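You operate a simulated robot arm through the tools that you are given. There is no shell and no other tool. Be economical: measure what you need, move in short steps, check, and stop when the job is done.

The job below is to be done with a simulated robot arm. You get a single attempt, and the scene is never put back.

## Task
Try the three feelers on the small mould and set the clamp knob to the thickest that goes in.
Fine: draw each feeler back before turning the knob; then check that the green feeler stops, and draw it back.

The check looks at the end state, three seconds after you hand in, the way a careful person would. Anything else that was tipped, shoved, dropped, spilled or broken makes it a failure.

## Robot
A 7-joint arm with a two-finger parallel gripper, fixed in place. Base frame: the origin is at the foot of the arm, x ahead of it, y to its left, z up. Units: mm, degrees, N and s.
Its first joint turns from -66.0 to 66.0 degrees. Payload 1.57 kg.
The tool frame sits at the grasp point between the pads (the TCP): z along the fingers, y along the line on which they close. The tips reach 30 mm beyond it. Largest opening 110 mm; finger width 24, thickness 12; the body of the gripper, 48 by 112 mm, starts 78 mm behind the TCP.
Orientation is that of the tool frame in the base frame, as a unit quaternion [x, y, z, w]. With the fingers straight down and closing along the base's y, the tool's x points along the base's -x, its y along +y and its z along -z.

## Interface
- The arm moves only by the tool apply_moves. Its argument "targets" is text: rows parted by semicolons, each of 7 numbers parted by spaces: the shift along the tool's x, y, z in units of 25 mm (1.0 is 25 mm), then the turn, a rotation vector about the tool's x, y, z in units of 8 degrees (1.0 is 8 degrees), then the finger opening in mm, from 0 to 110. In form: dx dy dz wx wy wz grip; .... A call has 1 to 12 rows; each row shifts and turns the commanded pose from where the row before left it, along the tool's axes as they then stand. A call with a number of a shift or a turn outside -1 to 1 is refused whole. A row lasts 0.2 s, in which the tool goes at most 50 mm and 8.6 degrees; a call with a longer step from one row to the next is refused whole, and so is a gripper value outside its range. A pose out of reach is approached as far as the arm can. The call stops where the force on the tool passes 70 N (or 10 N more than at its start, if that is more) or the arm is blocked; 0.2 s more then pass. The fingers move at their own pace (about 108 mm/s each) and stop on an object; they squeeze with about 43 N. The grip force told is the motor's: it shows also when the fingers shut on nothing. Time passes only in rows, and 0.2 s behind the last, so rows that do not move let the fingers close. It gives the time, the measured TCP pose, the force on the tool (base axes), the opening and the grip force at its end, in the units of the frame above (readings bear some noise).
- Cameras (640 x 400 px; columns grow to the right, rows downward): "scene" is fixed at [167.2, -389.7, 1416.3]; the picture's right is [0.78, -0.62, 0.00], its down [-0.29, -0.37, -0.88] and it looks along [0.55, 0.69, -0.47] (base axes); focal length 335 px, centre (320, 200). "wrist" rides on the gripper at [70, 16, -141] in the tool frame; the picture's right is [-0.23, 0.97, 0.00], its down [-0.85, -0.20, -0.48] and it looks along [-0.47, -0.11, 0.88] (tool axes); focal length 222 px, centre (320, 200). There is no depth. A picture from a camera that has moved, and an enlarged one, comes with that camera's place and axes in the base frame and with its lens.
- snapshot(camera): a new picture of that camera. It takes no simulated time.
- inspect(camera, box): a new picture of the part [left, top, right, bottom] of that camera's present view, enlarged. It takes no simulated time.
- close_job(): hands the job in; it is judged then, once.

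Go step by step. Nothing tells you positions but the pictures and the camera data: compare them with the known pose of the tool, close in by small moves and look again before you grip or let go. The budget is 120 turns and 64 pictures, counting those below and the enlarged ones. Unless the task says otherwise, let go and move clear before handing in, and close with one line.

The tools are called as name(argument=value, ...) on one line, values as JSON. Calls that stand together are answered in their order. apply_moves: Moves the arm, as the interface text tells. Its arguments: {"type":"object","properties":{"targets":{"type":"string"}},"required":["targets"]} The other tools are called the same way: snapshot (camera) takes a picture; inspect (camera, box) takes an enlarged picture of a part of a camera's view; close_job () hands the job in.

At the start:

```text
time_s: 0.0
ee_pos: [344.9, -100.1, 1251.2]
tcp_rot: [0.0, 1.0, 0.0, 0.0]
force: [-0.1, 0.0, 1.2]
gripper_width: 110.2
grasp_force: 0.0
```

scene: 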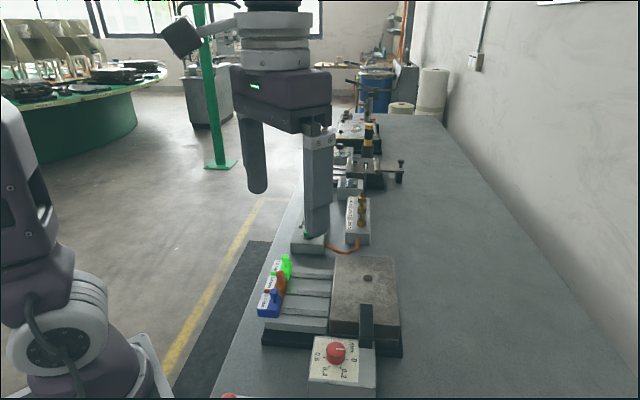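
wrist: 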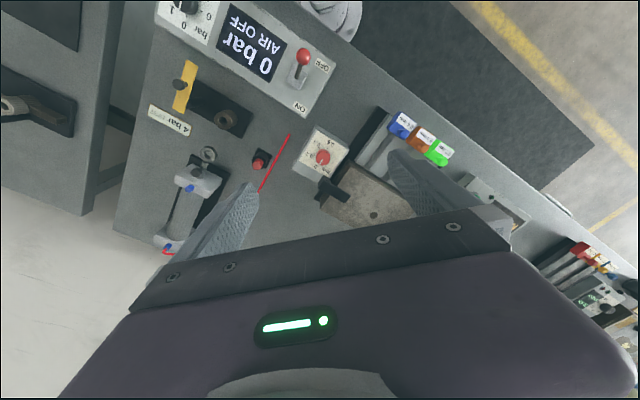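

I see a mould block with three feelers (blue, orange, green) on its left side and a red knob on a dial nearest the camera. I'll enlarge both views before moving.

inspect(camera="scene", box=[220, 230, 420, 400])

inspect(camera="wrist", box=[270, 80, 510, 230])

```text
2.35 times, centred on (320, 315) of scene
camera zoom: at [167.2, -389.7, 1416.3], right [0.78, -0.62, 0.0], down [-0.29, -0.37, -0.88], along [0.55, 0.69, -0.47], focal length 789 px, centre (320, -71)
```

zoom: 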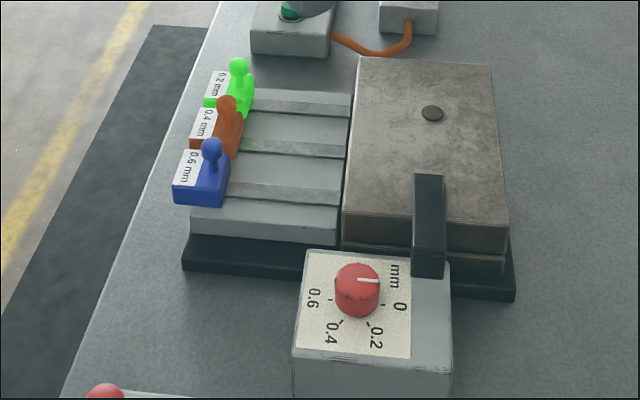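

```text
2.67 times, centred on (390, 155) of wrist
camera zoom: at [274.4, -83.3, 1392.3], right [0.23, 0.97, 0.0], down [0.85, -0.2, 0.48], along [0.47, -0.11, -0.88], focal length 592 px, centre (133, 320)
```

zoom: 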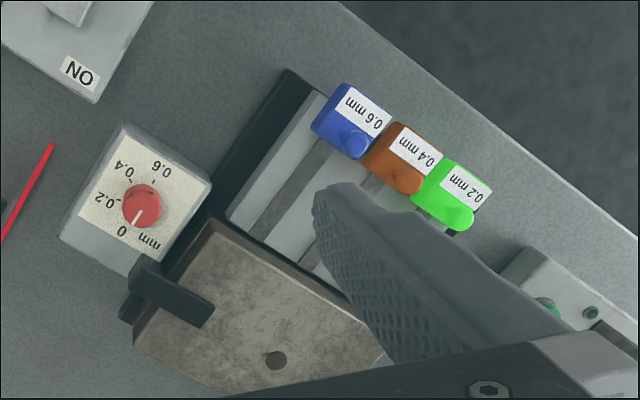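

Blue, orange and green (0.6, 0.4, 0.2 mm) sit in slots facing the mould's parting gap. I put the knob near (425,-111,922) and the blue ball near (401,46,960). I'll move to get a clearer view.

apply_moves(targets="-0.8 1 0.5 0 0 0 110;-0.8 1 0.5 0 0 0 110;0 1 1 0 0 0 110; 0 0 0 0 0 0 110")

snapshot(camera="wrist")

snapshot(camera="scene")

```text
time_s: 1.0
ee_pos: [383.6, -24.3, 1200.9]
tcp_rot: [0.0, 1.0, 0.0, 0.0]
force: [-0.2, -0.1, 0.1]
gripper_width: 109.9
grasp_force: 0.0
```

```text
59 pictures are left
camera wrist: at [312.9, -8.0, 1342.1], right [0.23, 0.97, 0.0], down [0.85, -0.2, 0.48], along [0.47, -0.11, -0.88], focal length 222 px, centre (320, 200)
```

wrist: 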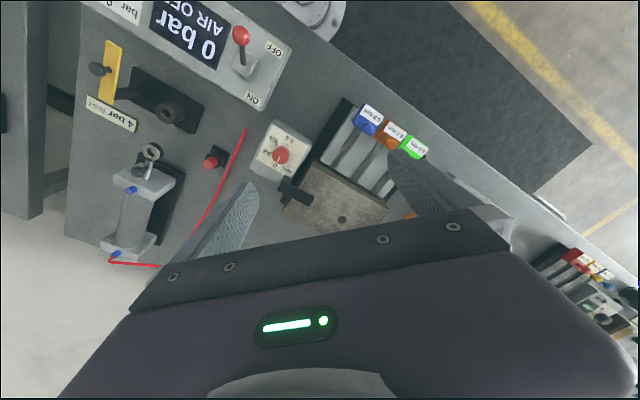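

```text
58 pictures are left
```

scene: 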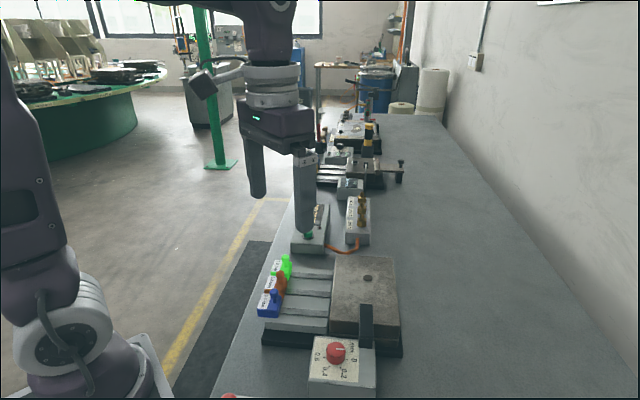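

inspect(camera="wrist", box=[240, 90, 440, 230])

inspect(camera="scene", box=[250, 245, 330, 345])

inspect(camera="scene", box=[290, 290, 410, 400])

```text
2.86 times, centred on (340, 160) of wrist
camera zoom: at [312.9, -8.0, 1342.1], right [0.23, 0.97, 0.0], down [0.85, -0.2, 0.48], along [0.47, -0.11, -0.88], focal length 635 px, centre (263, 314)
```

zoom: 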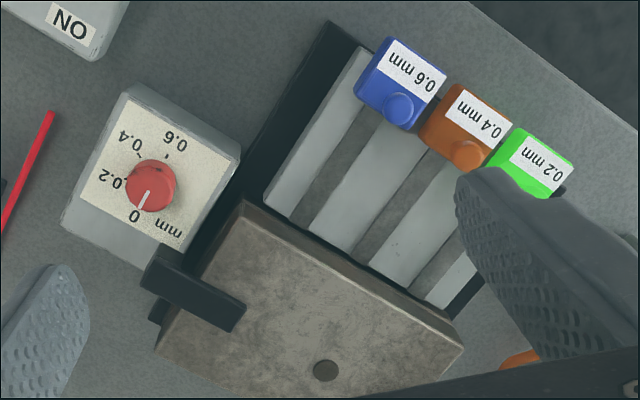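

```text
4.00 times, centred on (290, 295) of scene
camera zoom: at [167.2, -389.7, 1416.3], right [0.78, -0.62, 0.0], down [-0.29, -0.37, -0.88], along [0.55, 0.69, -0.47], focal length 1341 px, centre (440, -180)
```

zoom: 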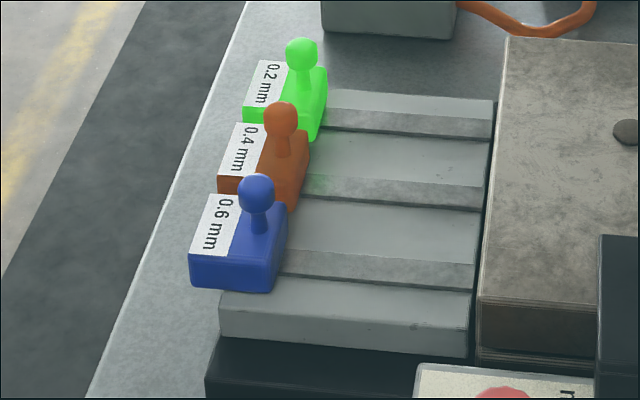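

```text
3.64 times, centred on (350, 345) of scene
camera zoom: at [167.2, -389.7, 1416.3], right [0.78, -0.62, 0.0], down [-0.29, -0.37, -0.88], along [0.55, 0.69, -0.47], focal length 1220 px, centre (211, -327)
```

zoom: 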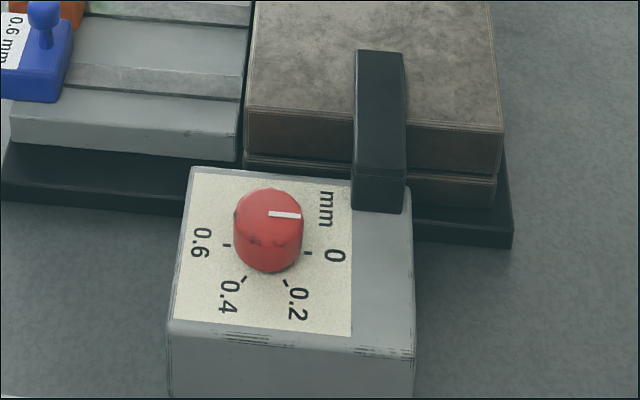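

The slots run about -44° in the base frame (from the feelers toward the mould), with the balls at about 55 mm pitch: blue ~(405,56), orange ~(445,96), green ~(484,136), z~941. I'll go above orange, turn the tool to match and look again.

apply_moves(targets="-0.49 0.96 0.96 0 0 0 60;-0.49 0.96 0.96 0 0 0 60;-0.49 0.96 0.96 0 0 0 60;-0.49 0.96 0.96 0 0 0 60;-0.49 0.96 0.96 0 0 0 60;0 0 0 0 0 1 60;0 0 0 0 0 1 60;0 0 0 0 0 1 60;0 0 0 0 0 1 60;0 0 0 0 0 1 60;0 0 0 0 0 0.5 60;0 0 0 0 0 0 60")

snapshot(camera="wrist")

snapshot(camera="scene")

```text
time_s: 3.6
ee_pos: [445.9, 95.3, 1080.9]
tcp_rot: [0.375, 0.927, 0.0, 0.0]
force: [0.0, 0.3, 0.3]
gripper_width: 60.0
grasp_force: 0.1
```

```text
54 pictures are left
camera wrist: at [406.7, 155.9, 1222.3], right [0.84, 0.54, 0.0], down [0.48, -0.74, 0.48], along [0.26, -0.4, -0.88], focal length 222 px, centre (320, 200)
```

wrist: 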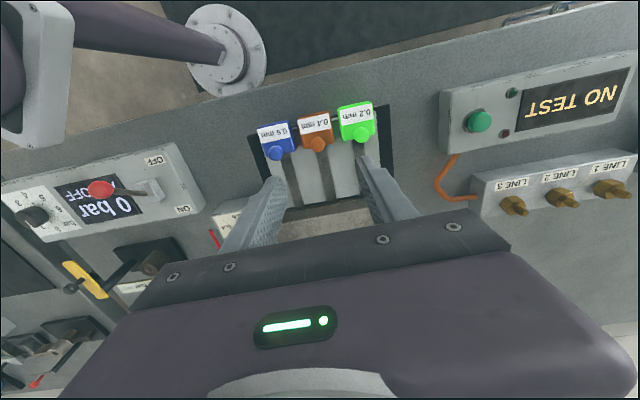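

```text
53 pictures are left
```

scene: 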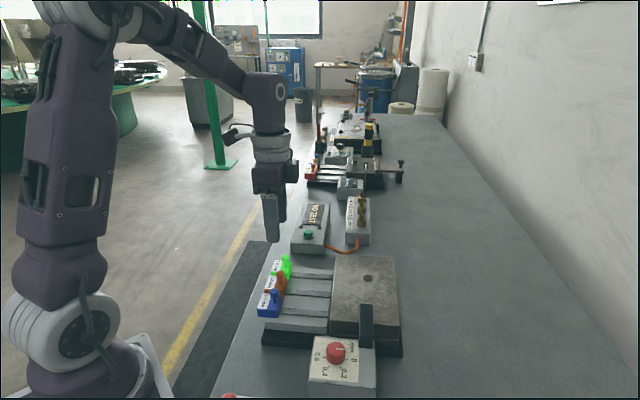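

inspect(camera="wrist", box=[240, 90, 400, 230])

```text
2.86 times, centred on (320, 160) of wrist
camera zoom: at [406.7, 155.9, 1222.3], right [0.84, 0.54, 0.0], down [0.48, -0.74, 0.48], along [0.26, -0.4, -0.88], focal length 635 px, centre (320, 314)
```

zoom: 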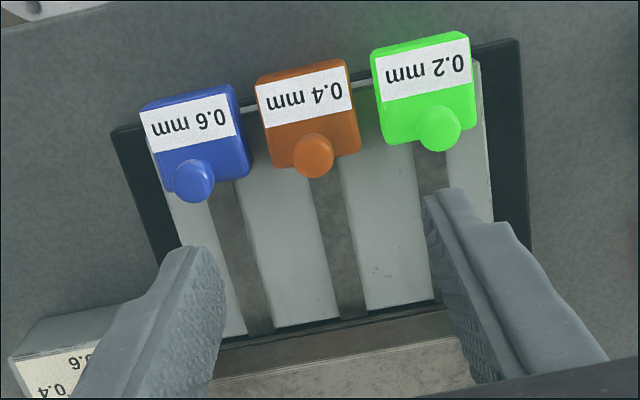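

Ball centres by both views agree: blue (404,54), orange (443,93), green (482,132), at z≈946. I'll go above green with a modest opening and check.

apply_moves(targets="0 0.69 0.9 0 0 0.08 44;0 0.69 0.9 0 0 0 44;0 0.69 0.9 0 0 0 44;0 0 0 0 0 0 44")

inspect(camera="wrist", box=[200, 60, 440, 220])

inspect(camera="scene", box=[230, 190, 350, 290])

```text
time_s: 4.6
ee_pos: [482.6, 131.8, 1013.6]
tcp_rot: [0.38, 0.925, -0.001, 0.0]
force: [-0.2, -0.3, 0.5]
gripper_width: 44.2
grasp_force: 0.1
```

```text
2.50 times, centred on (320, 140) of wrist
camera zoom: at [444.0, 193.1, 1154.9], right [0.85, 0.53, 0.0], down [0.47, -0.74, 0.48], along [0.26, -0.4, -0.88], focal length 555 px, centre (320, 350)
```

zoom: 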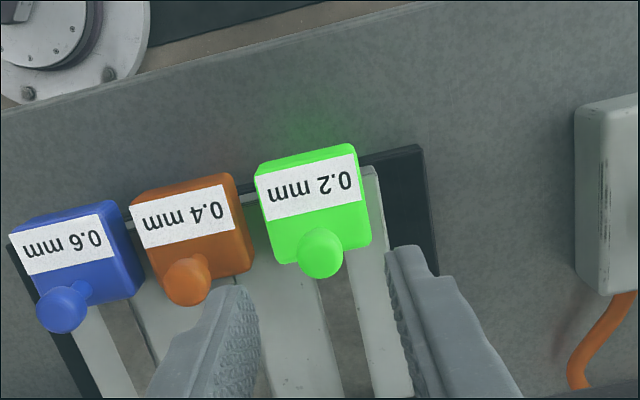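

```text
4.00 times, centred on (290, 240) of scene
camera zoom: at [167.2, -389.7, 1416.3], right [0.78, -0.62, 0.0], down [-0.29, -0.37, -0.88], along [0.55, 0.69, -0.47], focal length 1341 px, centre (440, 40)
```

zoom: 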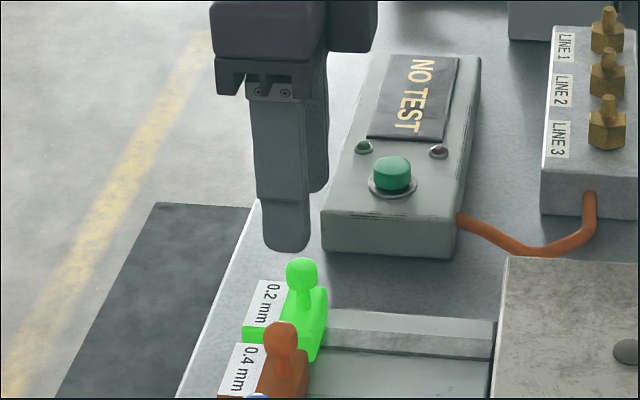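

apply_moves(targets="0.06 0 0.7 0 0 0 44;0 0 0.7 0 0 0 44;0 0 0.6 0 0 0 44;0 0 0 0 0 0 44")

inspect(camera="wrist", box=[200, 60, 440, 220])

inspect(camera="scene", box=[240, 220, 340, 320])

```text
time_s: 5.6
ee_pos: [481.3, 132.1, 963.8]
tcp_rot: [0.38, 0.925, 0.0, 0.0]
force: [0.1, 0.0, 0.3]
gripper_width: 44.0
grasp_force: 0.0
```

```text
2.50 times, centred on (320, 140) of wrist
camera zoom: at [442.3, 194.0, 1105.2], right [0.85, 0.53, 0.0], down [0.47, -0.74, 0.48], along [0.26, -0.4, -0.88], focal length 555 px, centre (320, 350)
```

zoom: 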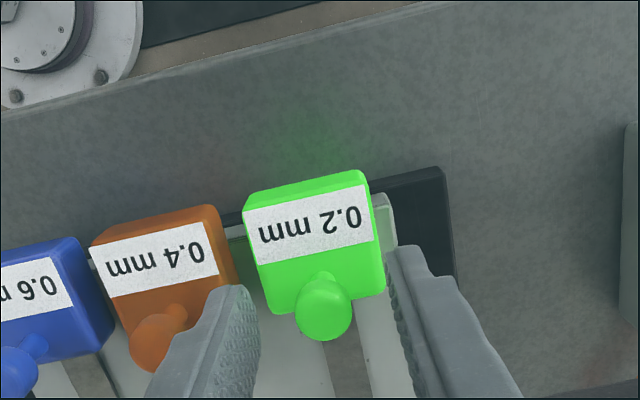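

```text
4.00 times, centred on (290, 270) of scene
camera zoom: at [167.2, -389.7, 1416.3], right [0.78, -0.62, 0.0], down [-0.29, -0.37, -0.88], along [0.55, 0.69, -0.47], focal length 1341 px, centre (440, -80)
```

zoom: 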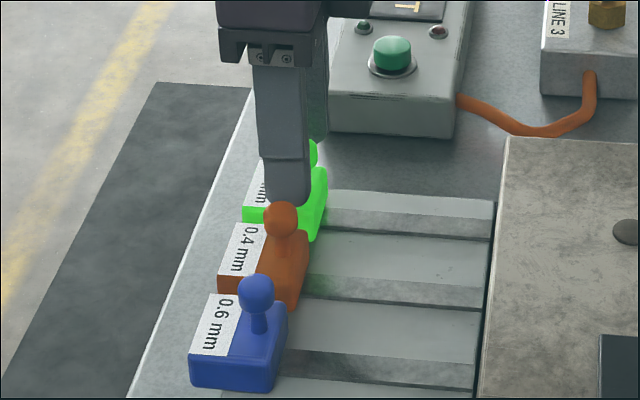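

The ball sits centred between the fingers. I'll drop 4 mm and close.

apply_moves(targets="0.04 0.02 0.16 0 0 0 44;0 0 0 0 0 0 10;0 0 0 0 0 0 10;0 0 0 0 0 0 10")

inspect(camera="wrist", box=[200, 60, 440, 220])

```text
time_s: 6.6
ee_pos: [480.9, 133.8, 959.1]
tcp_rot: [0.38, 0.925, 0.001, 0.0]
force: [2.9, 0.5, -0.6]
gripper_width: 17.8
grasp_force: 32.3
```

```text
2.50 times, centred on (320, 140) of wrist
camera zoom: at [442.0, 195.1, 1101.1], right [0.85, 0.53, 0.0], down [0.47, -0.74, 0.48], along [0.26, -0.4, -0.88], focal length 555 px, centre (320, 350)
```

zoom: 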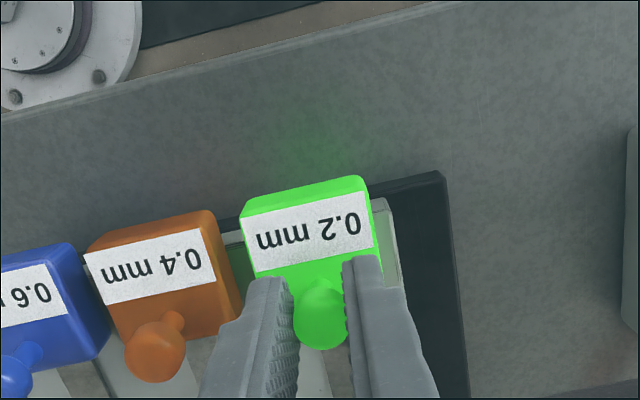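

Green is gripped. I'll push it in gently along the slot (tool -x) and watch the force.

apply_moves(targets="-0.2 0 0 0 0 0 10;-0.2 0 0 0 0 0 10;-0.2 0 0 0 0 0 10;0 0 0 0 0 0 10")

```text
time_s: 7.6
ee_pos: [491.6, 124.1, 959.8]
tcp_rot: [0.38, 0.925, 0.0, 0.0]
force: [-0.7, -0.7, -7.8]
gripper_width: 17.8
grasp_force: 32.0
```

apply_moves(targets="-0.2 0 0.02 0 0 0 10;-0.2 0 0 0 0 0 10;-0.2 0 0 0 0 0 10;0 0 0 0 0 0 10")

inspect(camera="scene", box=[240, 220, 420, 360])

```text
time_s: 8.6
ee_pos: [503.3, 112.1, 959.5]
tcp_rot: [0.38, 0.925, 0.001, 0.0]
force: [1.1, 0.4, -1.8]
gripper_width: 17.9
grasp_force: 32.8
```

```text
2.86 times, centred on (330, 290) of scene
camera zoom: at [167.3, -389.7, 1416.3], right [0.78, -0.62, 0.0], down [-0.29, -0.37, -0.88], along [0.55, 0.69, -0.47], focal length 958 px, centre (291, -57)
```

zoom: 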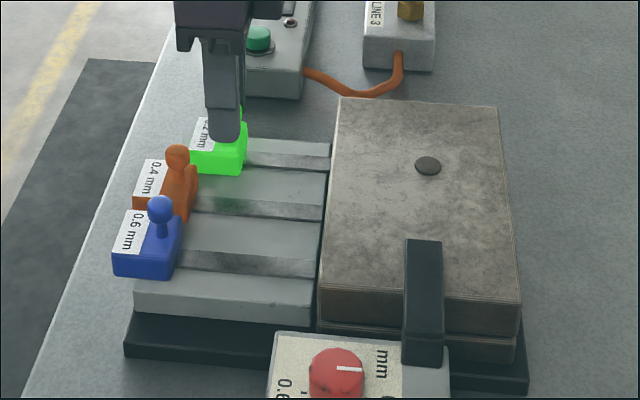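

apply_moves(targets="-0.2 0 0 0 0 0 10;-0.2 0 0 0 0 0 10;-0.2 0 0 0 0 0 10;0 0 0 0 0 0 10")

apply_moves(targets="-0.2 0 0 0 0 0 10;-0.2 0 0 0 0 0 10;-0.2 0 0 0 0 0 10;0 0 0 0 0 0 10")

```text
time_s: 9.6
ee_pos: [510.8, 104.0, 959.7]
tcp_rot: [0.379, 0.925, 0.0, -0.002]
force: [-18.1, 24.0, -2.1]
gripper_width: 17.4
grasp_force: 32.3
```

```text
time_s: 10.6
ee_pos: [523.5, 91.0, 960.3]
tcp_rot: [0.381, 0.925, 0.0, 0.0]
force: [1.1, 0.3, 0.4]
gripper_width: 11.6
grasp_force: 1.3
```

Resistance rose, and then the fingers seem to have slipped off the ball. I'll look before doing anything else.

inspect(camera="scene", box=[240, 220, 420, 360])

inspect(camera="wrist", box=[200, 60, 440, 220])

```text
2.86 times, centred on (330, 290) of scene
camera zoom: at [167.2, -389.7, 1416.3], right [0.78, -0.62, 0.0], down [-0.29, -0.37, -0.88], along [0.55, 0.69, -0.47], focal length 958 px, centre (291, -57)
```

zoom: 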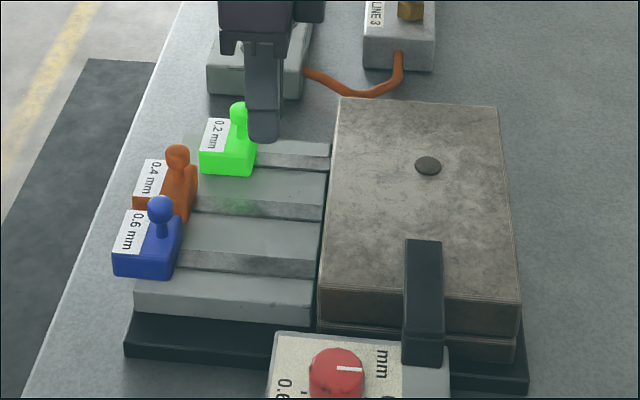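

```text
2.50 times, centred on (320, 140) of wrist
camera zoom: at [484.8, 152.1, 1100.6], right [0.85, 0.53, 0.0], down [0.47, -0.74, 0.48], along [0.26, -0.41, -0.88], focal length 555 px, centre (320, 350)
```

zoom: 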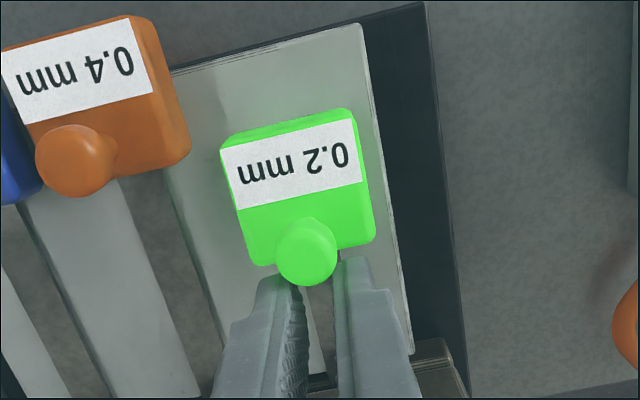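

inspect(camera="scene", box=[290, 250, 350, 290])

inspect(camera="wrist", box=[290, 140, 370, 200])

```text
10.00 times, centred on (320, 270) of scene
camera zoom: at [167.2, -389.7, 1416.3], right [0.78, -0.62, 0.0], down [-0.29, -0.37, -0.88], along [0.55, 0.69, -0.47], focal length 3354 px, centre (320, -500)
```

zoom: 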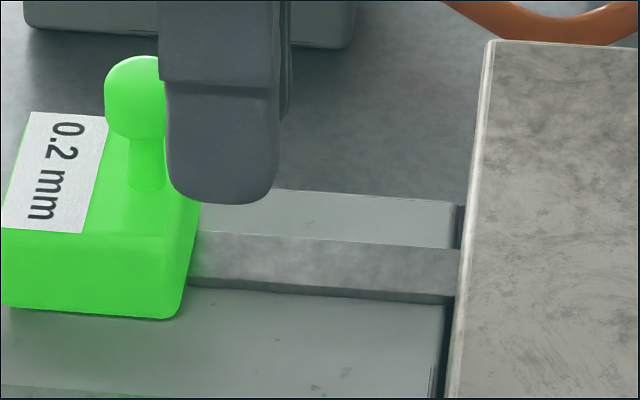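

```text
6.67 times, centred on (330, 170) of wrist
camera zoom: at [484.8, 152.1, 1100.6], right [0.85, 0.53, 0.0], down [0.47, -0.74, 0.48], along [0.26, -0.41, -0.88], focal length 1481 px, centre (253, 400)
```

zoom: 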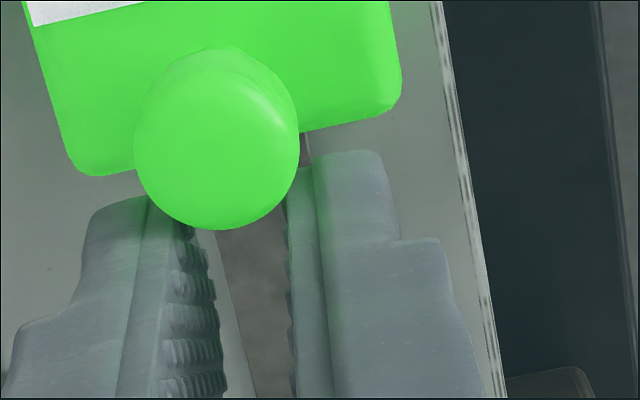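

Green stopped after about 41 mm of travel. I don't yet know whether that is full depth or the mould face. I'll regrip it and draw it back.

apply_moves(targets="0 0 0 0 0 0 36;0 0 0 0 0 0 36;0.37 0 0.02 0 0 0 36;0.37 0 0 0 0 0 36;0 0 0 0 0 0 36;0 0 0 0 0 0 10;0 0 0 0 0 0 10;0 0 0 0 0 0 10")

```text
time_s: 12.4
ee_pos: [510.4, 105.7, 957.7]
tcp_rot: [0.379, 0.925, -0.001, 0.0]
force: [0.5, 1.2, -0.2]
gripper_width: 17.5
grasp_force: 32.5
```

apply_moves(targets="0.2 0 0 0 0 0 10;0.2 0 0 0 0 0 10;0.2 0 0 0 0 0 10;0.2 0 0 0 0 0 10;0.2 0 0 0 0 0 10;0.2 0 0 0 0 0 10;0.2 0 0 0 0 0 10;0.18 0 0 0 0 0 10;0 0 0 0 0 0 10")

inspect(camera="scene", box=[240, 220, 420, 360])

```text
time_s: 14.4
ee_pos: [482.2, 131.3, 959.5]
tcp_rot: [0.381, 0.925, 0.001, 0.001]
force: [15.9, -0.5, -0.2]
gripper_width: 17.5
grasp_force: 32.6
```

```text
2.86 times, centred on (330, 290) of scene
camera zoom: at [167.6, -389.7, 1416.3], right [0.78, -0.62, 0.0], down [-0.29, -0.37, -0.88], along [0.55, 0.69, -0.47], focal length 958 px, centre (291, -57)
```

zoom: 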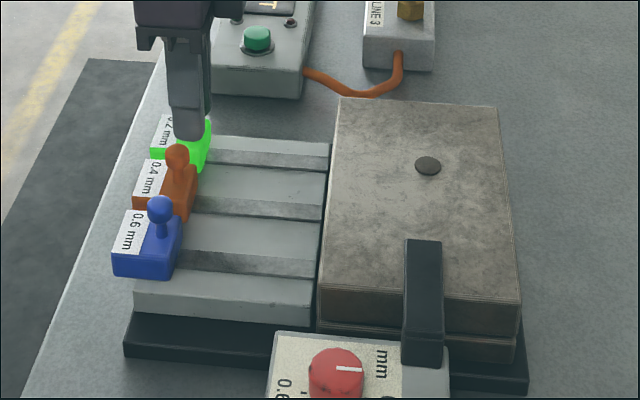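

Green is back against its rear stop. Now I'll release it, lift and go over orange.

apply_moves(targets="0 0 0 0 0 0 36;0 0 0 0 0 0 36;0 0 -0.9 0 0 0 40;0 0 -0.9 0 0 0 40;0.04 -0.73 0 0 0 0 40;0.04 -0.73 0 0 0 0 40;0 -0.73 0 0 0 0 40;0 0 0.9 0 0 0 40;0 0 0 0 0 0 40")

inspect(camera="wrist", box=[200, 60, 440, 220])

```text
time_s: 16.4
ee_pos: [442.6, 96.2, 979.7]
tcp_rot: [0.379, 0.925, 0.0, 0.0]
force: [0.6, -0.1, -0.7]
gripper_width: 40.2
grasp_force: 0.0
```

```text
2.50 times, centred on (320, 140) of wrist
camera zoom: at [403.8, 156.9, 1121.2], right [0.85, 0.53, 0.0], down [0.47, -0.74, 0.48], along [0.26, -0.4, -0.88], focal length 555 px, centre (320, 350)
```

zoom: 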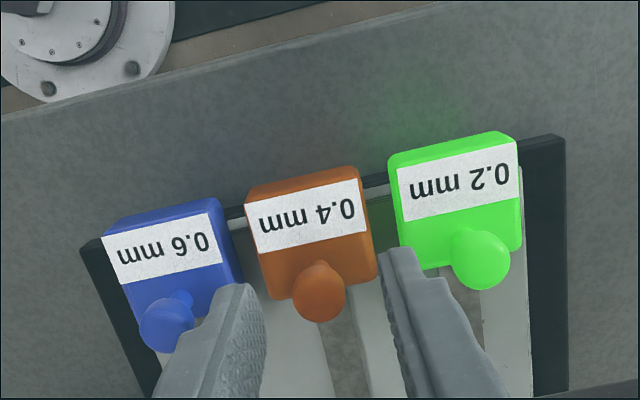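

apply_moves(targets="-0.03 -0.06 0.4 0 0 0 40;0 0 0.42 0 0 0 40;0 0 0 0 0 0 10;0 0 0 0 0 0 10;0 0 0 0 0 0 10")

inspect(camera="wrist", box=[200, 60, 440, 220])

```text
time_s: 17.6
ee_pos: [442.0, 94.8, 959.7]
tcp_rot: [0.38, 0.925, 0.0, 0.0]
force: [6.5, 4.4, -1.5]
gripper_width: 17.9
grasp_force: 32.5
```

```text
2.50 times, centred on (320, 140) of wrist
camera zoom: at [403.8, 155.2, 1100.9], right [0.85, 0.53, 0.0], down [0.47, -0.74, 0.48], along [0.26, -0.4, -0.88], focal length 555 px, centre (320, 350)
```

zoom: 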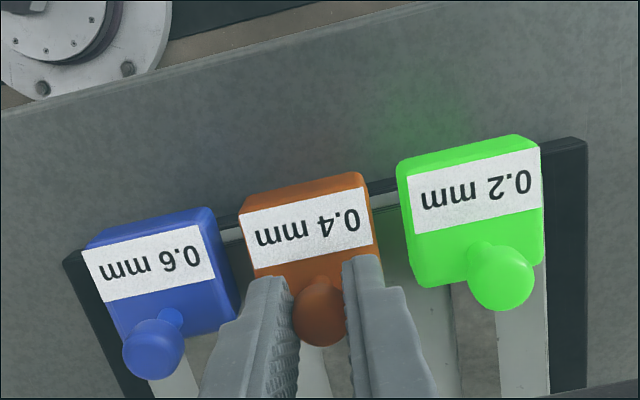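

Orange is gripped. I'll push with shorter checks this time.

apply_moves(targets="-0.2 0 0 0 0 0 10;-0.2 0 0 0 0 0 10;0 0 0 0 0 0 10")

apply_moves(targets="-0.15 0 0 0 0 0 10;-0.15 0 0 0 0 0 10;0 0 0 0 0 0 10")

apply_moves(targets="-0.15 0 0 0 0 0 10;-0.15 0 0 0 0 0 10;0 0 0 0 0 0 10")

```text
time_s: 18.4
ee_pos: [451.1, 86.7, 958.3]
tcp_rot: [0.38, 0.925, 0.0, 0.0]
force: [7.9, 8.7, -7.9]
gripper_width: 17.4
grasp_force: 32.4
```

```text
time_s: 19.2
ee_pos: [455.2, 80.6, 959.7]
tcp_rot: [0.38, 0.925, -0.001, 0.0]
force: [13.9, 16.0, -30.7]
gripper_width: 17.3
grasp_force: 32.1
```

```text
time_s: 20.0
ee_pos: [461.3, 75.9, 960.2]
tcp_rot: [0.38, 0.925, 0.001, 0.0]
force: [15.9, 18.0, -19.0]
gripper_width: 17.7
grasp_force: 32.4
```

apply_moves(targets="0 0.04 0.03 0 0 0 10;0 0 0 0 0 0 10")

inspect(camera="scene", box=[240, 220, 420, 360])

```text
time_s: 20.6
ee_pos: [460.6, 76.2, 960.2]
tcp_rot: [0.381, 0.925, 0.0, 0.0]
force: [9.9, 7.8, 12.1]
gripper_width: 17.6
grasp_force: 32.2
```

```text
2.86 times, centred on (330, 290) of scene
camera zoom: at [167.2, -389.5, 1416.4], right [0.78, -0.62, 0.0], down [-0.29, -0.37, -0.88], along [0.55, 0.69, -0.47], focal length 958 px, centre (291, -57)
```

zoom: 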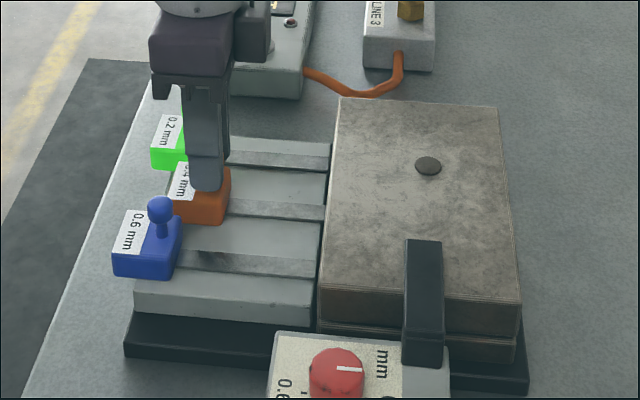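

apply_moves(targets="-0.15 0.02 0 0 0 0 10;-0.15 0.02 0 0 0 0 10;0 0 0 0 0 0 10")

apply_moves(targets="-0.1 0.01 0 0 0 0 10;-0.1 0.01 0 0 0 0 10;0 0 0 0 0 0 10")

```text
time_s: 21.4
ee_pos: [465.3, 72.3, 960.0]
tcp_rot: [0.38, 0.925, 0.0, -0.001]
force: [-0.8, -1.6, 27.4]
gripper_width: 17.3
grasp_force: 32.9
```

```text
time_s: 22.2
ee_pos: [471.0, 67.6, 960.4]
tcp_rot: [0.381, 0.925, 0.0, 0.0]
force: [-7.9, -9.4, 30.2]
gripper_width: 17.7
grasp_force: 32.4
```

apply_moves(targets="-0.06 -0.02 -0.02 0 0 0 10;-0.06 -0.01 0 0 0 0 10;0 0 0 0 0 0 10")

apply_moves(targets="-0.06 0 0 0 0 0 10;-0.06 0 0 0 0 0 10;0 0 0 0 0 0 10")

```text
time_s: 23.0
ee_pos: [471.6, 66.4, 959.6]
tcp_rot: [0.38, 0.925, 0.0, 0.0]
force: [-6.2, -3.7, 13.2]
gripper_width: 17.5
grasp_force: 32.6
```

```text
time_s: 23.8
ee_pos: [471.4, 65.6, 959.0]
tcp_rot: [0.379, 0.925, 0.0, -0.002]
force: [-24.1, 17.9, 8.2]
gripper_width: 17.8
grasp_force: 32.1
```

Orange stops at the same ~41 mm as green. I'll look closely, then draw it back and compare with blue.

inspect(camera="scene", box=[270, 270, 350, 320])

apply_moves(targets="0.2 0 0 0 0 0 10;0.2 0 0 0 0 0 10;0.2 0 0 0 0 0 10;0.2 0 0 0 0 0 10;0.2 0 0 0 0 0 10;0.2 0 0 0 0 0 10;0.2 0 0 0 0 0 10;0.2 0 0 0 0 0 10;0.15 0 0 0 0 0 10;0 0 0 0 0 0 10")

inspect(camera="scene", box=[240, 220, 420, 360])

```text
8.00 times, centred on (310, 295) of scene
camera zoom: at [166.4, -389.2, 1416.6], right [0.78, -0.62, 0.0], down [-0.29, -0.37, -0.88], along [0.55, 0.69, -0.47], focal length 2683 px, centre (400, -560)
```

zoom: 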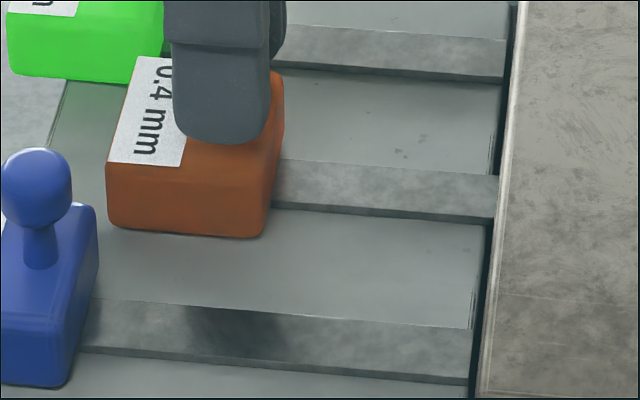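

```text
time_s: 26.0
ee_pos: [443.3, 94.0, 961.1]
tcp_rot: [0.38, 0.925, 0.0, 0.0]
force: [3.8, -6.3, -24.2]
gripper_width: 17.6
grasp_force: 32.8
```

```text
2.86 times, centred on (330, 290) of scene
camera zoom: at [167.6, -389.8, 1416.3], right [0.78, -0.62, 0.0], down [-0.29, -0.37, -0.88], along [0.55, 0.69, -0.47], focal length 958 px, centre (291, -57)
```

zoom: 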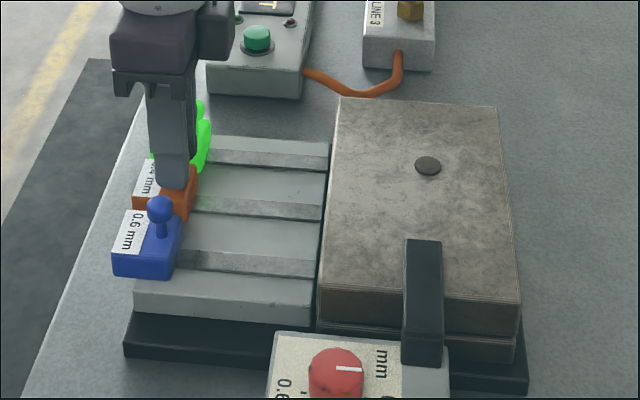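

Orange is back at its start. Next is blue.

apply_moves(targets="0 0 0.02 0 0 0 10;0 0 0 0 0 0 36;0 0 0 0 0 0 36;0 0 -0.9 0 0 0 40;0 0 -0.9 0 0 0 40;0.02 -0.73 0 0 0 0 40;0 -0.73 0 0 0 0 40;0 -0.73 0 0 0 0 40;0 0 0.9 0 0 0 40;0 0 0 0 0 0 40")

inspect(camera="wrist", box=[200, 60, 440, 220])

```text
time_s: 28.2
ee_pos: [402.5, 54.9, 982.3]
tcp_rot: [0.38, 0.925, -0.001, -0.001]
force: [-0.7, 0.2, 0.4]
gripper_width: 40.1
grasp_force: 0.0
```

```text
2.50 times, centred on (320, 140) of wrist
camera zoom: at [365.0, 116.5, 1123.1], right [0.85, 0.53, 0.0], down [0.47, -0.74, 0.48], along [0.26, -0.4, -0.88], focal length 555 px, centre (320, 350)
```

zoom: 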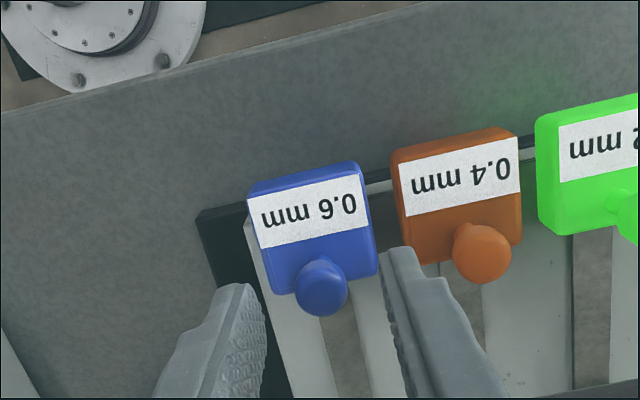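

apply_moves(targets="0 0.03 0.45 0 0 0 40;0 0 0.42 0 0 0 40;0 0 0 0 0 0 10;0 0 0 0 0 0 10;0 0 0 0 0 0 10")

apply_moves(targets="-0.2 0 0 0 0 0 10;-0.2 0 0 0 0 0 10;0 0 0 0 0 0 10")

apply_moves(targets="-0.1 0 0 0 0 0 10;-0.1 0 0 0 0 0 10;0 0 0 0 0 0 10")

```text
time_s: 29.4
ee_pos: [404.4, 57.2, 961.0]
tcp_rot: [0.38, 0.925, 0.0, 0.0]
force: [-3.9, -6.4, 5.7]
gripper_width: 17.5
grasp_force: 32.7
```

```text
time_s: 30.2
ee_pos: [411.7, 48.2, 960.7]
tcp_rot: [0.38, 0.925, -0.001, -0.002]
force: [-14.5, -16.1, -6.8]
gripper_width: 17.5
grasp_force: 32.5
```

```text
time_s: 31.0
ee_pos: [414.0, 45.5, 959.9]
tcp_rot: [0.379, 0.925, 0.0, -0.002]
force: [-17.0, -16.0, -18.1]
gripper_width: 17.6
grasp_force: 32.3
```

apply_moves(targets="-0.05 -0.04 0.01 0 0 0 10;0 0 0 0 0 0 10")

apply_moves(targets="-0.1 0 0 0 0 0 10;-0.1 0 0 0 0 0 10;0 0 0 0 0 0 10")

```text
time_s: 31.6
ee_pos: [415.7, 43.4, 960.4]
tcp_rot: [0.379, 0.925, 0.0, -0.001]
force: [-14.1, -13.5, -18.1]
gripper_width: 17.6
grasp_force: 32.3
```

```text
time_s: 32.4
ee_pos: [418.2, 41.0, 960.7]
tcp_rot: [0.379, 0.925, 0.0, -0.001]
force: [-23.5, 2.2, 1.8]
gripper_width: 17.6
grasp_force: 32.3
```

apply_moves(targets="-0.04 -0.03 0 0 0 0 10;-0.04 0 0 0 0 0 10;0 0 0 0 0 0 10")

inspect(camera="scene", box=[240, 260, 340, 340])

```text
time_s: 33.2
ee_pos: [419.5, 40.3, 961.8]
tcp_rot: [0.38, 0.925, 0.0, -0.001]
force: [-21.3, 22.2, -5.2]
gripper_width: 17.8
grasp_force: 32.4
```

```text
5.00 times, centred on (290, 300) of scene
camera zoom: at [166.7, -389.1, 1416.6], right [0.78, -0.62, 0.0], down [-0.29, -0.37, -0.88], along [0.55, 0.69, -0.47], focal length 1677 px, centre (470, -300)
```

zoom: 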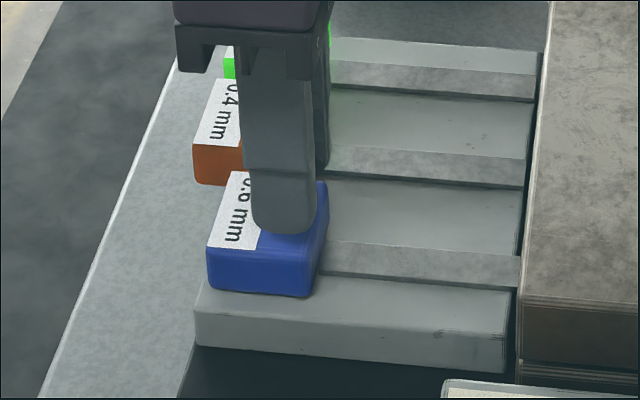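

apply_moves(targets="-0.04 0 0 0 0 0 10;0 0 0 0 0 0 10")

```text
time_s: 33.8
ee_pos: [420.8, 39.4, 960.6]
tcp_rot: [0.379, 0.925, 0.0, 0.0]
force: [-16.9, 25.8, 3.2]
gripper_width: 17.7
grasp_force: 32.6
```

Blue is held at about 22 mm with a steady 30 N along the slot, well short of the 41 mm that green and orange reached. So blue doesn't go in, and 0.4 is the thickest that does. I'll draw blue back.

apply_moves(targets="0.2 0 0 0 0 0 10;0.2 0 0 0 0 0 10;0.2 0 0 0 0 0 10;0.2 0 0 0 0 0 10;0.1 0 0 0 0 0 10;0 0 0 0 0 0 10")

inspect(camera="scene", box=[240, 260, 340, 340])

```text
time_s: 35.2
ee_pos: [407.4, 53.1, 961.0]
tcp_rot: [0.38, 0.925, 0.0, 0.002]
force: [12.2, -13.2, 2.3]
gripper_width: 17.7
grasp_force: 32.7
```

```text
5.00 times, centred on (290, 300) of scene
camera zoom: at [167.5, -390.1, 1416.2], right [0.78, -0.62, 0.0], down [-0.29, -0.37, -0.88], along [0.55, 0.69, -0.47], focal length 1677 px, centre (470, -300)
```

zoom: 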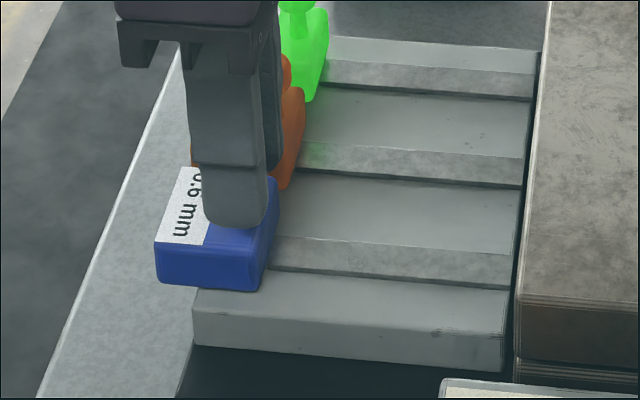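

Blue is back. I'll release it, lift clear, and turn back toward the knob.

apply_moves(targets="0 0 0 0 0 0 36;0 0 0 0 0 0 36;0 0 -1 0 0 0 50;0 0 -1 0 0 0 50;0 0 -1 0 0 0 50;0 0 -1 0 0 0 50;0 0 0 0 0 -1 50;0 0 0 0 0 -1 50;0 0 0 0 0 -1 50;0 0 0 0 0 -1 50;0 0 0 0 0 -1 50;0 0 0 0 0 -0.59 50")

apply_moves(targets="-0.1 -0.93 0 0 0 0 50;-0.1 -0.93 0 0 0 0 50;-0.1 -0.93 0 0 0 0 50;-0.1 -0.93 0 0 0 0 50;-0.1 -0.93 0 0 0 0 50;-0.1 -0.93 0 0 0 0 50;-0.1 -0.93 0 0 0 0 50;0 0 0 0 0 0 50")

snapshot(camera="wrist")

inspect(camera="scene", box=[240, 240, 420, 400])

```text
time_s: 37.8
ee_pos: [404.3, 54.8, 1060.6]
tcp_rot: [-0.001, 1.0, 0.0, 0.0]
force: [-0.4, 0.6, 0.1]
gripper_width: 50.1
grasp_force: 0.0
```

```text
time_s: 39.6
ee_pos: [421.8, -107.9, 1060.1]
tcp_rot: [-0.001, 1.0, -0.001, -0.001]
force: [0.5, 0.5, 0.3]
gripper_width: 50.1
grasp_force: 0.1
```

```text
32 pictures are left
camera wrist: at [351.8, -91.7, 1202.0], right [0.23, 0.97, 0.0], down [0.86, -0.2, 0.48], along [0.47, -0.11, -0.88], focal length 222 px, centre (320, 200)
```

wrist: 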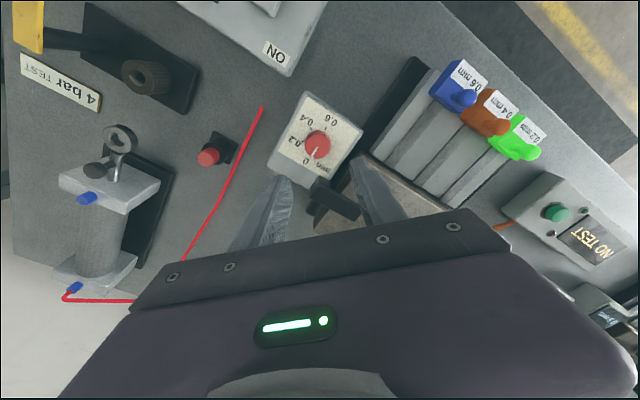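

```text
2.50 times, centred on (330, 320) of scene
camera zoom: at [167.2, -389.7, 1416.3], right [0.78, -0.62, 0.0], down [-0.29, -0.37, -0.88], along [0.55, 0.69, -0.47], focal length 838 px, centre (295, -100)
```

zoom: 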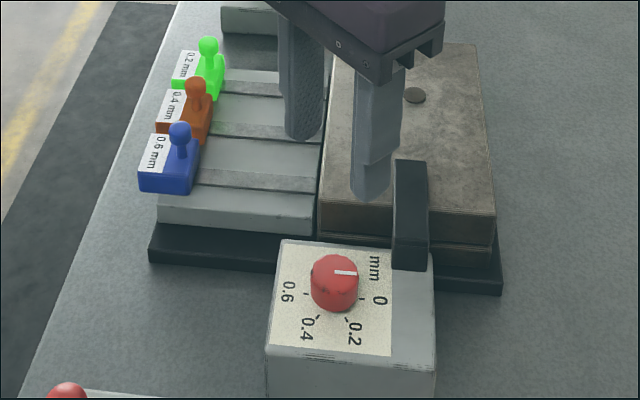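

inspect(camera="wrist", box=[255, 80, 375, 220])

inspect(camera="scene", box=[300, 310, 390, 400])

```text
2.86 times, centred on (315, 150) of wrist
camera zoom: at [351.8, -91.7, 1202.0], right [0.23, 0.97, 0.0], down [0.86, -0.2, 0.48], along [0.47, -0.11, -0.88], focal length 635 px, centre (334, 343)
```

zoom: 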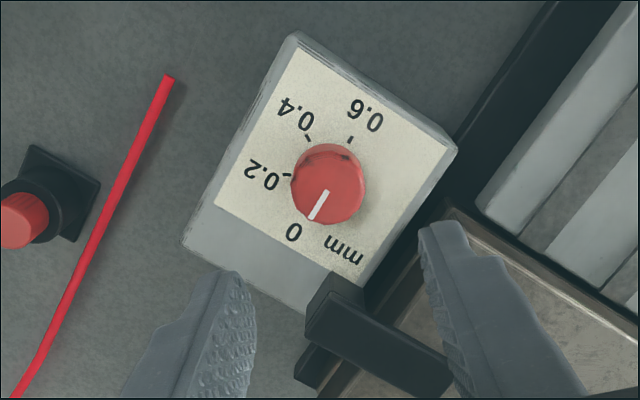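

```text
4.44 times, centred on (345, 355) of scene
camera zoom: at [167.2, -389.7, 1416.3], right [0.78, -0.62, 0.0], down [-0.29, -0.37, -0.88], along [0.55, 0.69, -0.47], focal length 1490 px, centre (209, -489)
```

zoom: 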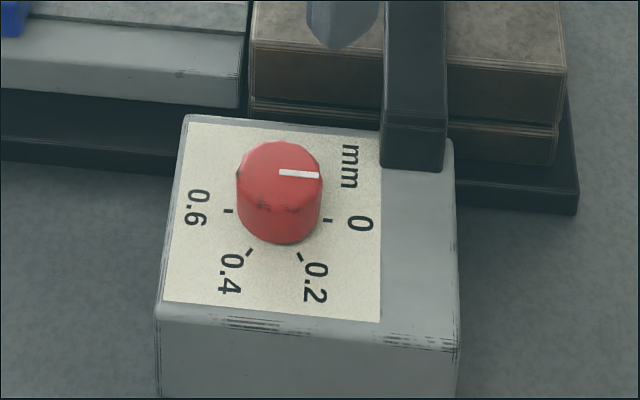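

The knob top centre comes out at (422.6,-110.6,933), about 32 mm across, with the pointer at 0. The 0.4 mark is about 120° clockwise seen from above, so I'll do it as two 60° grips, descending at yaw +30°.

apply_moves(targets="-0.03 -0.11 0 0 0 0 46;0 0 0 0 0 -1 46;0 0 0 0 0 -1 46;0 0 0 0 0 -1 46;0 0 0 0 0 -0.75 46;0 0 1 0 0 0 46;0 0 1 0 0 0 46;0 0 0.8 0 0 0 46;0 0 0 0 0 0 46")

inspect(camera="wrist", box=[220, 80, 420, 220])

inspect(camera="scene", box=[280, 280, 400, 400])

```text
time_s: 41.6
ee_pos: [424.4, -110.7, 990.9]
tcp_rot: [-0.259, 0.966, 0.0, 0.0]
force: [-0.2, 0.9, -0.2]
gripper_width: 46.0
grasp_force: 0.1
```

```text
2.86 times, centred on (320, 150) of wrist
camera zoom: at [354.7, -131.1, 1132.4], right [-0.29, 0.96, 0.0], down [0.84, 0.26, 0.48], along [0.46, 0.14, -0.88], focal length 635 px, centre (320, 343)
```

zoom: 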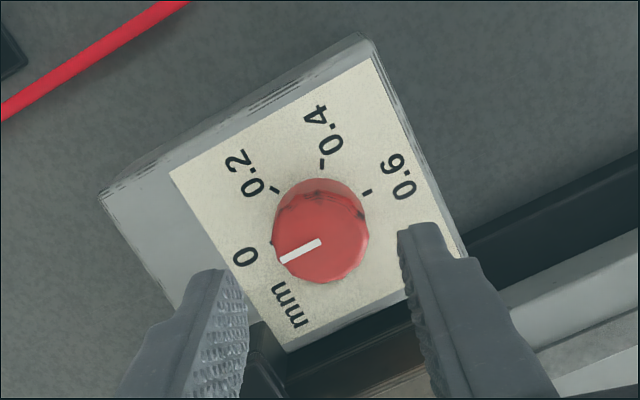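

```text
3.33 times, centred on (340, 340) of scene
camera zoom: at [167.2, -389.7, 1416.3], right [0.78, -0.62, 0.0], down [-0.29, -0.37, -0.88], along [0.55, 0.69, -0.47], focal length 1118 px, centre (253, -267)
```

zoom: 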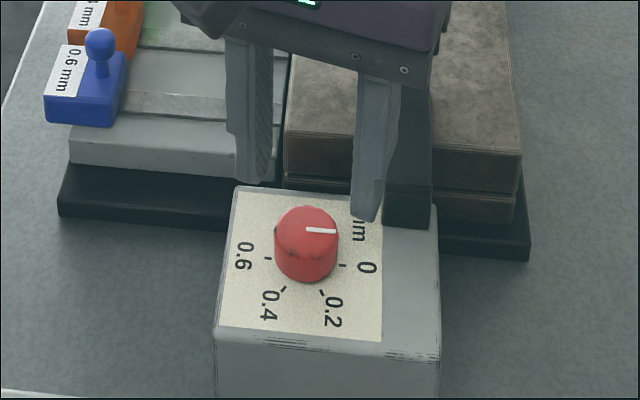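

apply_moves(targets="0 0 0.6 0 0 0 42;0 0 0.6 0 0 0 42;0 0 0 0 0 0 42")

inspect(camera="wrist", box=[220, 80, 420, 220])

```text
time_s: 42.4
ee_pos: [423.8, -111.8, 961.1]
tcp_rot: [-0.26, 0.966, 0.0, 0.0]
force: [0.0, -0.8, 0.4]
gripper_width: 42.0
grasp_force: 0.1
```

```text
2.86 times, centred on (320, 150) of wrist
camera zoom: at [354.6, -130.9, 1102.1], right [-0.29, 0.96, 0.0], down [0.84, 0.26, 0.48], along [0.46, 0.14, -0.88], focal length 635 px, centre (320, 343)
```

zoom: 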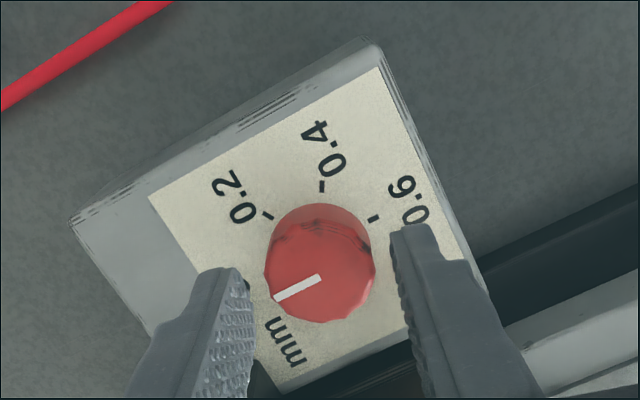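

apply_moves(targets="0.09 0 0.25 0 0 0 42;0 0 0.25 0 0 0 42;0 0 0 0 0 0 20;0 0 0 0 0 0 20;0 0 0 0 0 0 20")

inspect(camera="wrist", box=[220, 80, 420, 220])

```text
time_s: 43.6
ee_pos: [421.6, -111.2, 949.0]
tcp_rot: [-0.261, 0.965, 0.0, 0.0]
force: [-1.8, 1.8, 12.4]
gripper_width: 31.5
grasp_force: 40.4
```

```text
2.86 times, centred on (320, 150) of wrist
camera zoom: at [352.5, -131.7, 1089.6], right [-0.29, 0.96, 0.0], down [0.84, 0.26, 0.48], along [0.46, 0.14, -0.88], focal length 635 px, centre (320, 343)
```

zoom: 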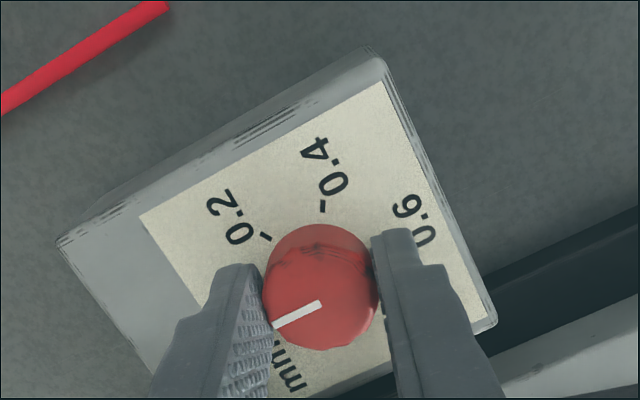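

The knob is gripped. I'll turn it 60° clockwise seen from above (tool +z).

apply_moves(targets="0 0 0 0 0 0.75 20;0 0 0 0 0 0.75 20;0 0 0 0 0 0.75 20;0 0 0 0 0 0.75 20;0 0 0 0 0 0.75 20;0 0 0 0 0 0.75 20;0 0 0 0 0 0.75 20;0 0 0 0 0 0.75 20;0 0 0 0 0 0.75 20;0 0 0 0 0 0.75 20;0 0 0 0 0 0 20")

inspect(camera="wrist", box=[220, 80, 420, 220])

inspect(camera="scene", box=[280, 280, 400, 400])

```text
time_s: 46.0
ee_pos: [420.5, -111.7, 948.5]
tcp_rot: [0.259, 0.966, 0.0, 0.002]
force: [5.4, 22.4, 21.8]
gripper_width: 31.3
grasp_force: 40.6
```

```text
2.86 times, centred on (320, 150) of wrist
camera zoom: at [368.6, -61.6, 1089.4], right [0.68, 0.73, 0.0], down [0.64, -0.6, 0.48], along [0.35, -0.33, -0.88], focal length 635 px, centre (320, 343)
```

zoom: 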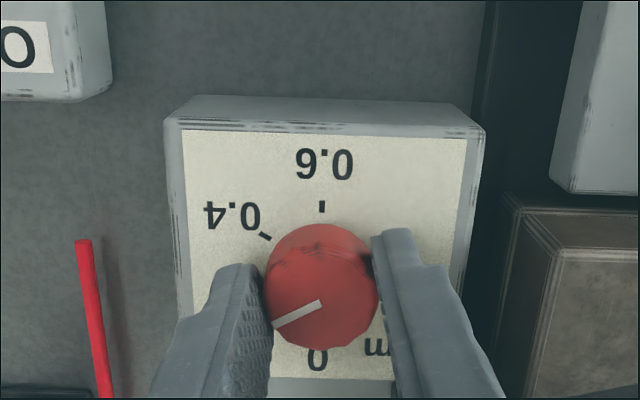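

```text
3.33 times, centred on (340, 340) of scene
camera zoom: at [167.1, -389.1, 1416.6], right [0.78, -0.62, 0.0], down [-0.29, -0.37, -0.88], along [0.55, 0.69, -0.47], focal length 1118 px, centre (253, -267)
```

zoom: 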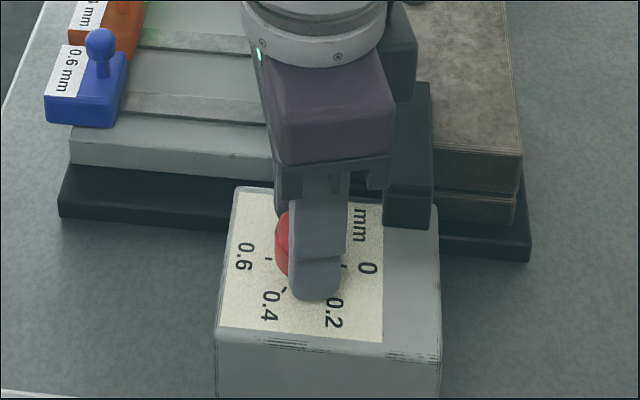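

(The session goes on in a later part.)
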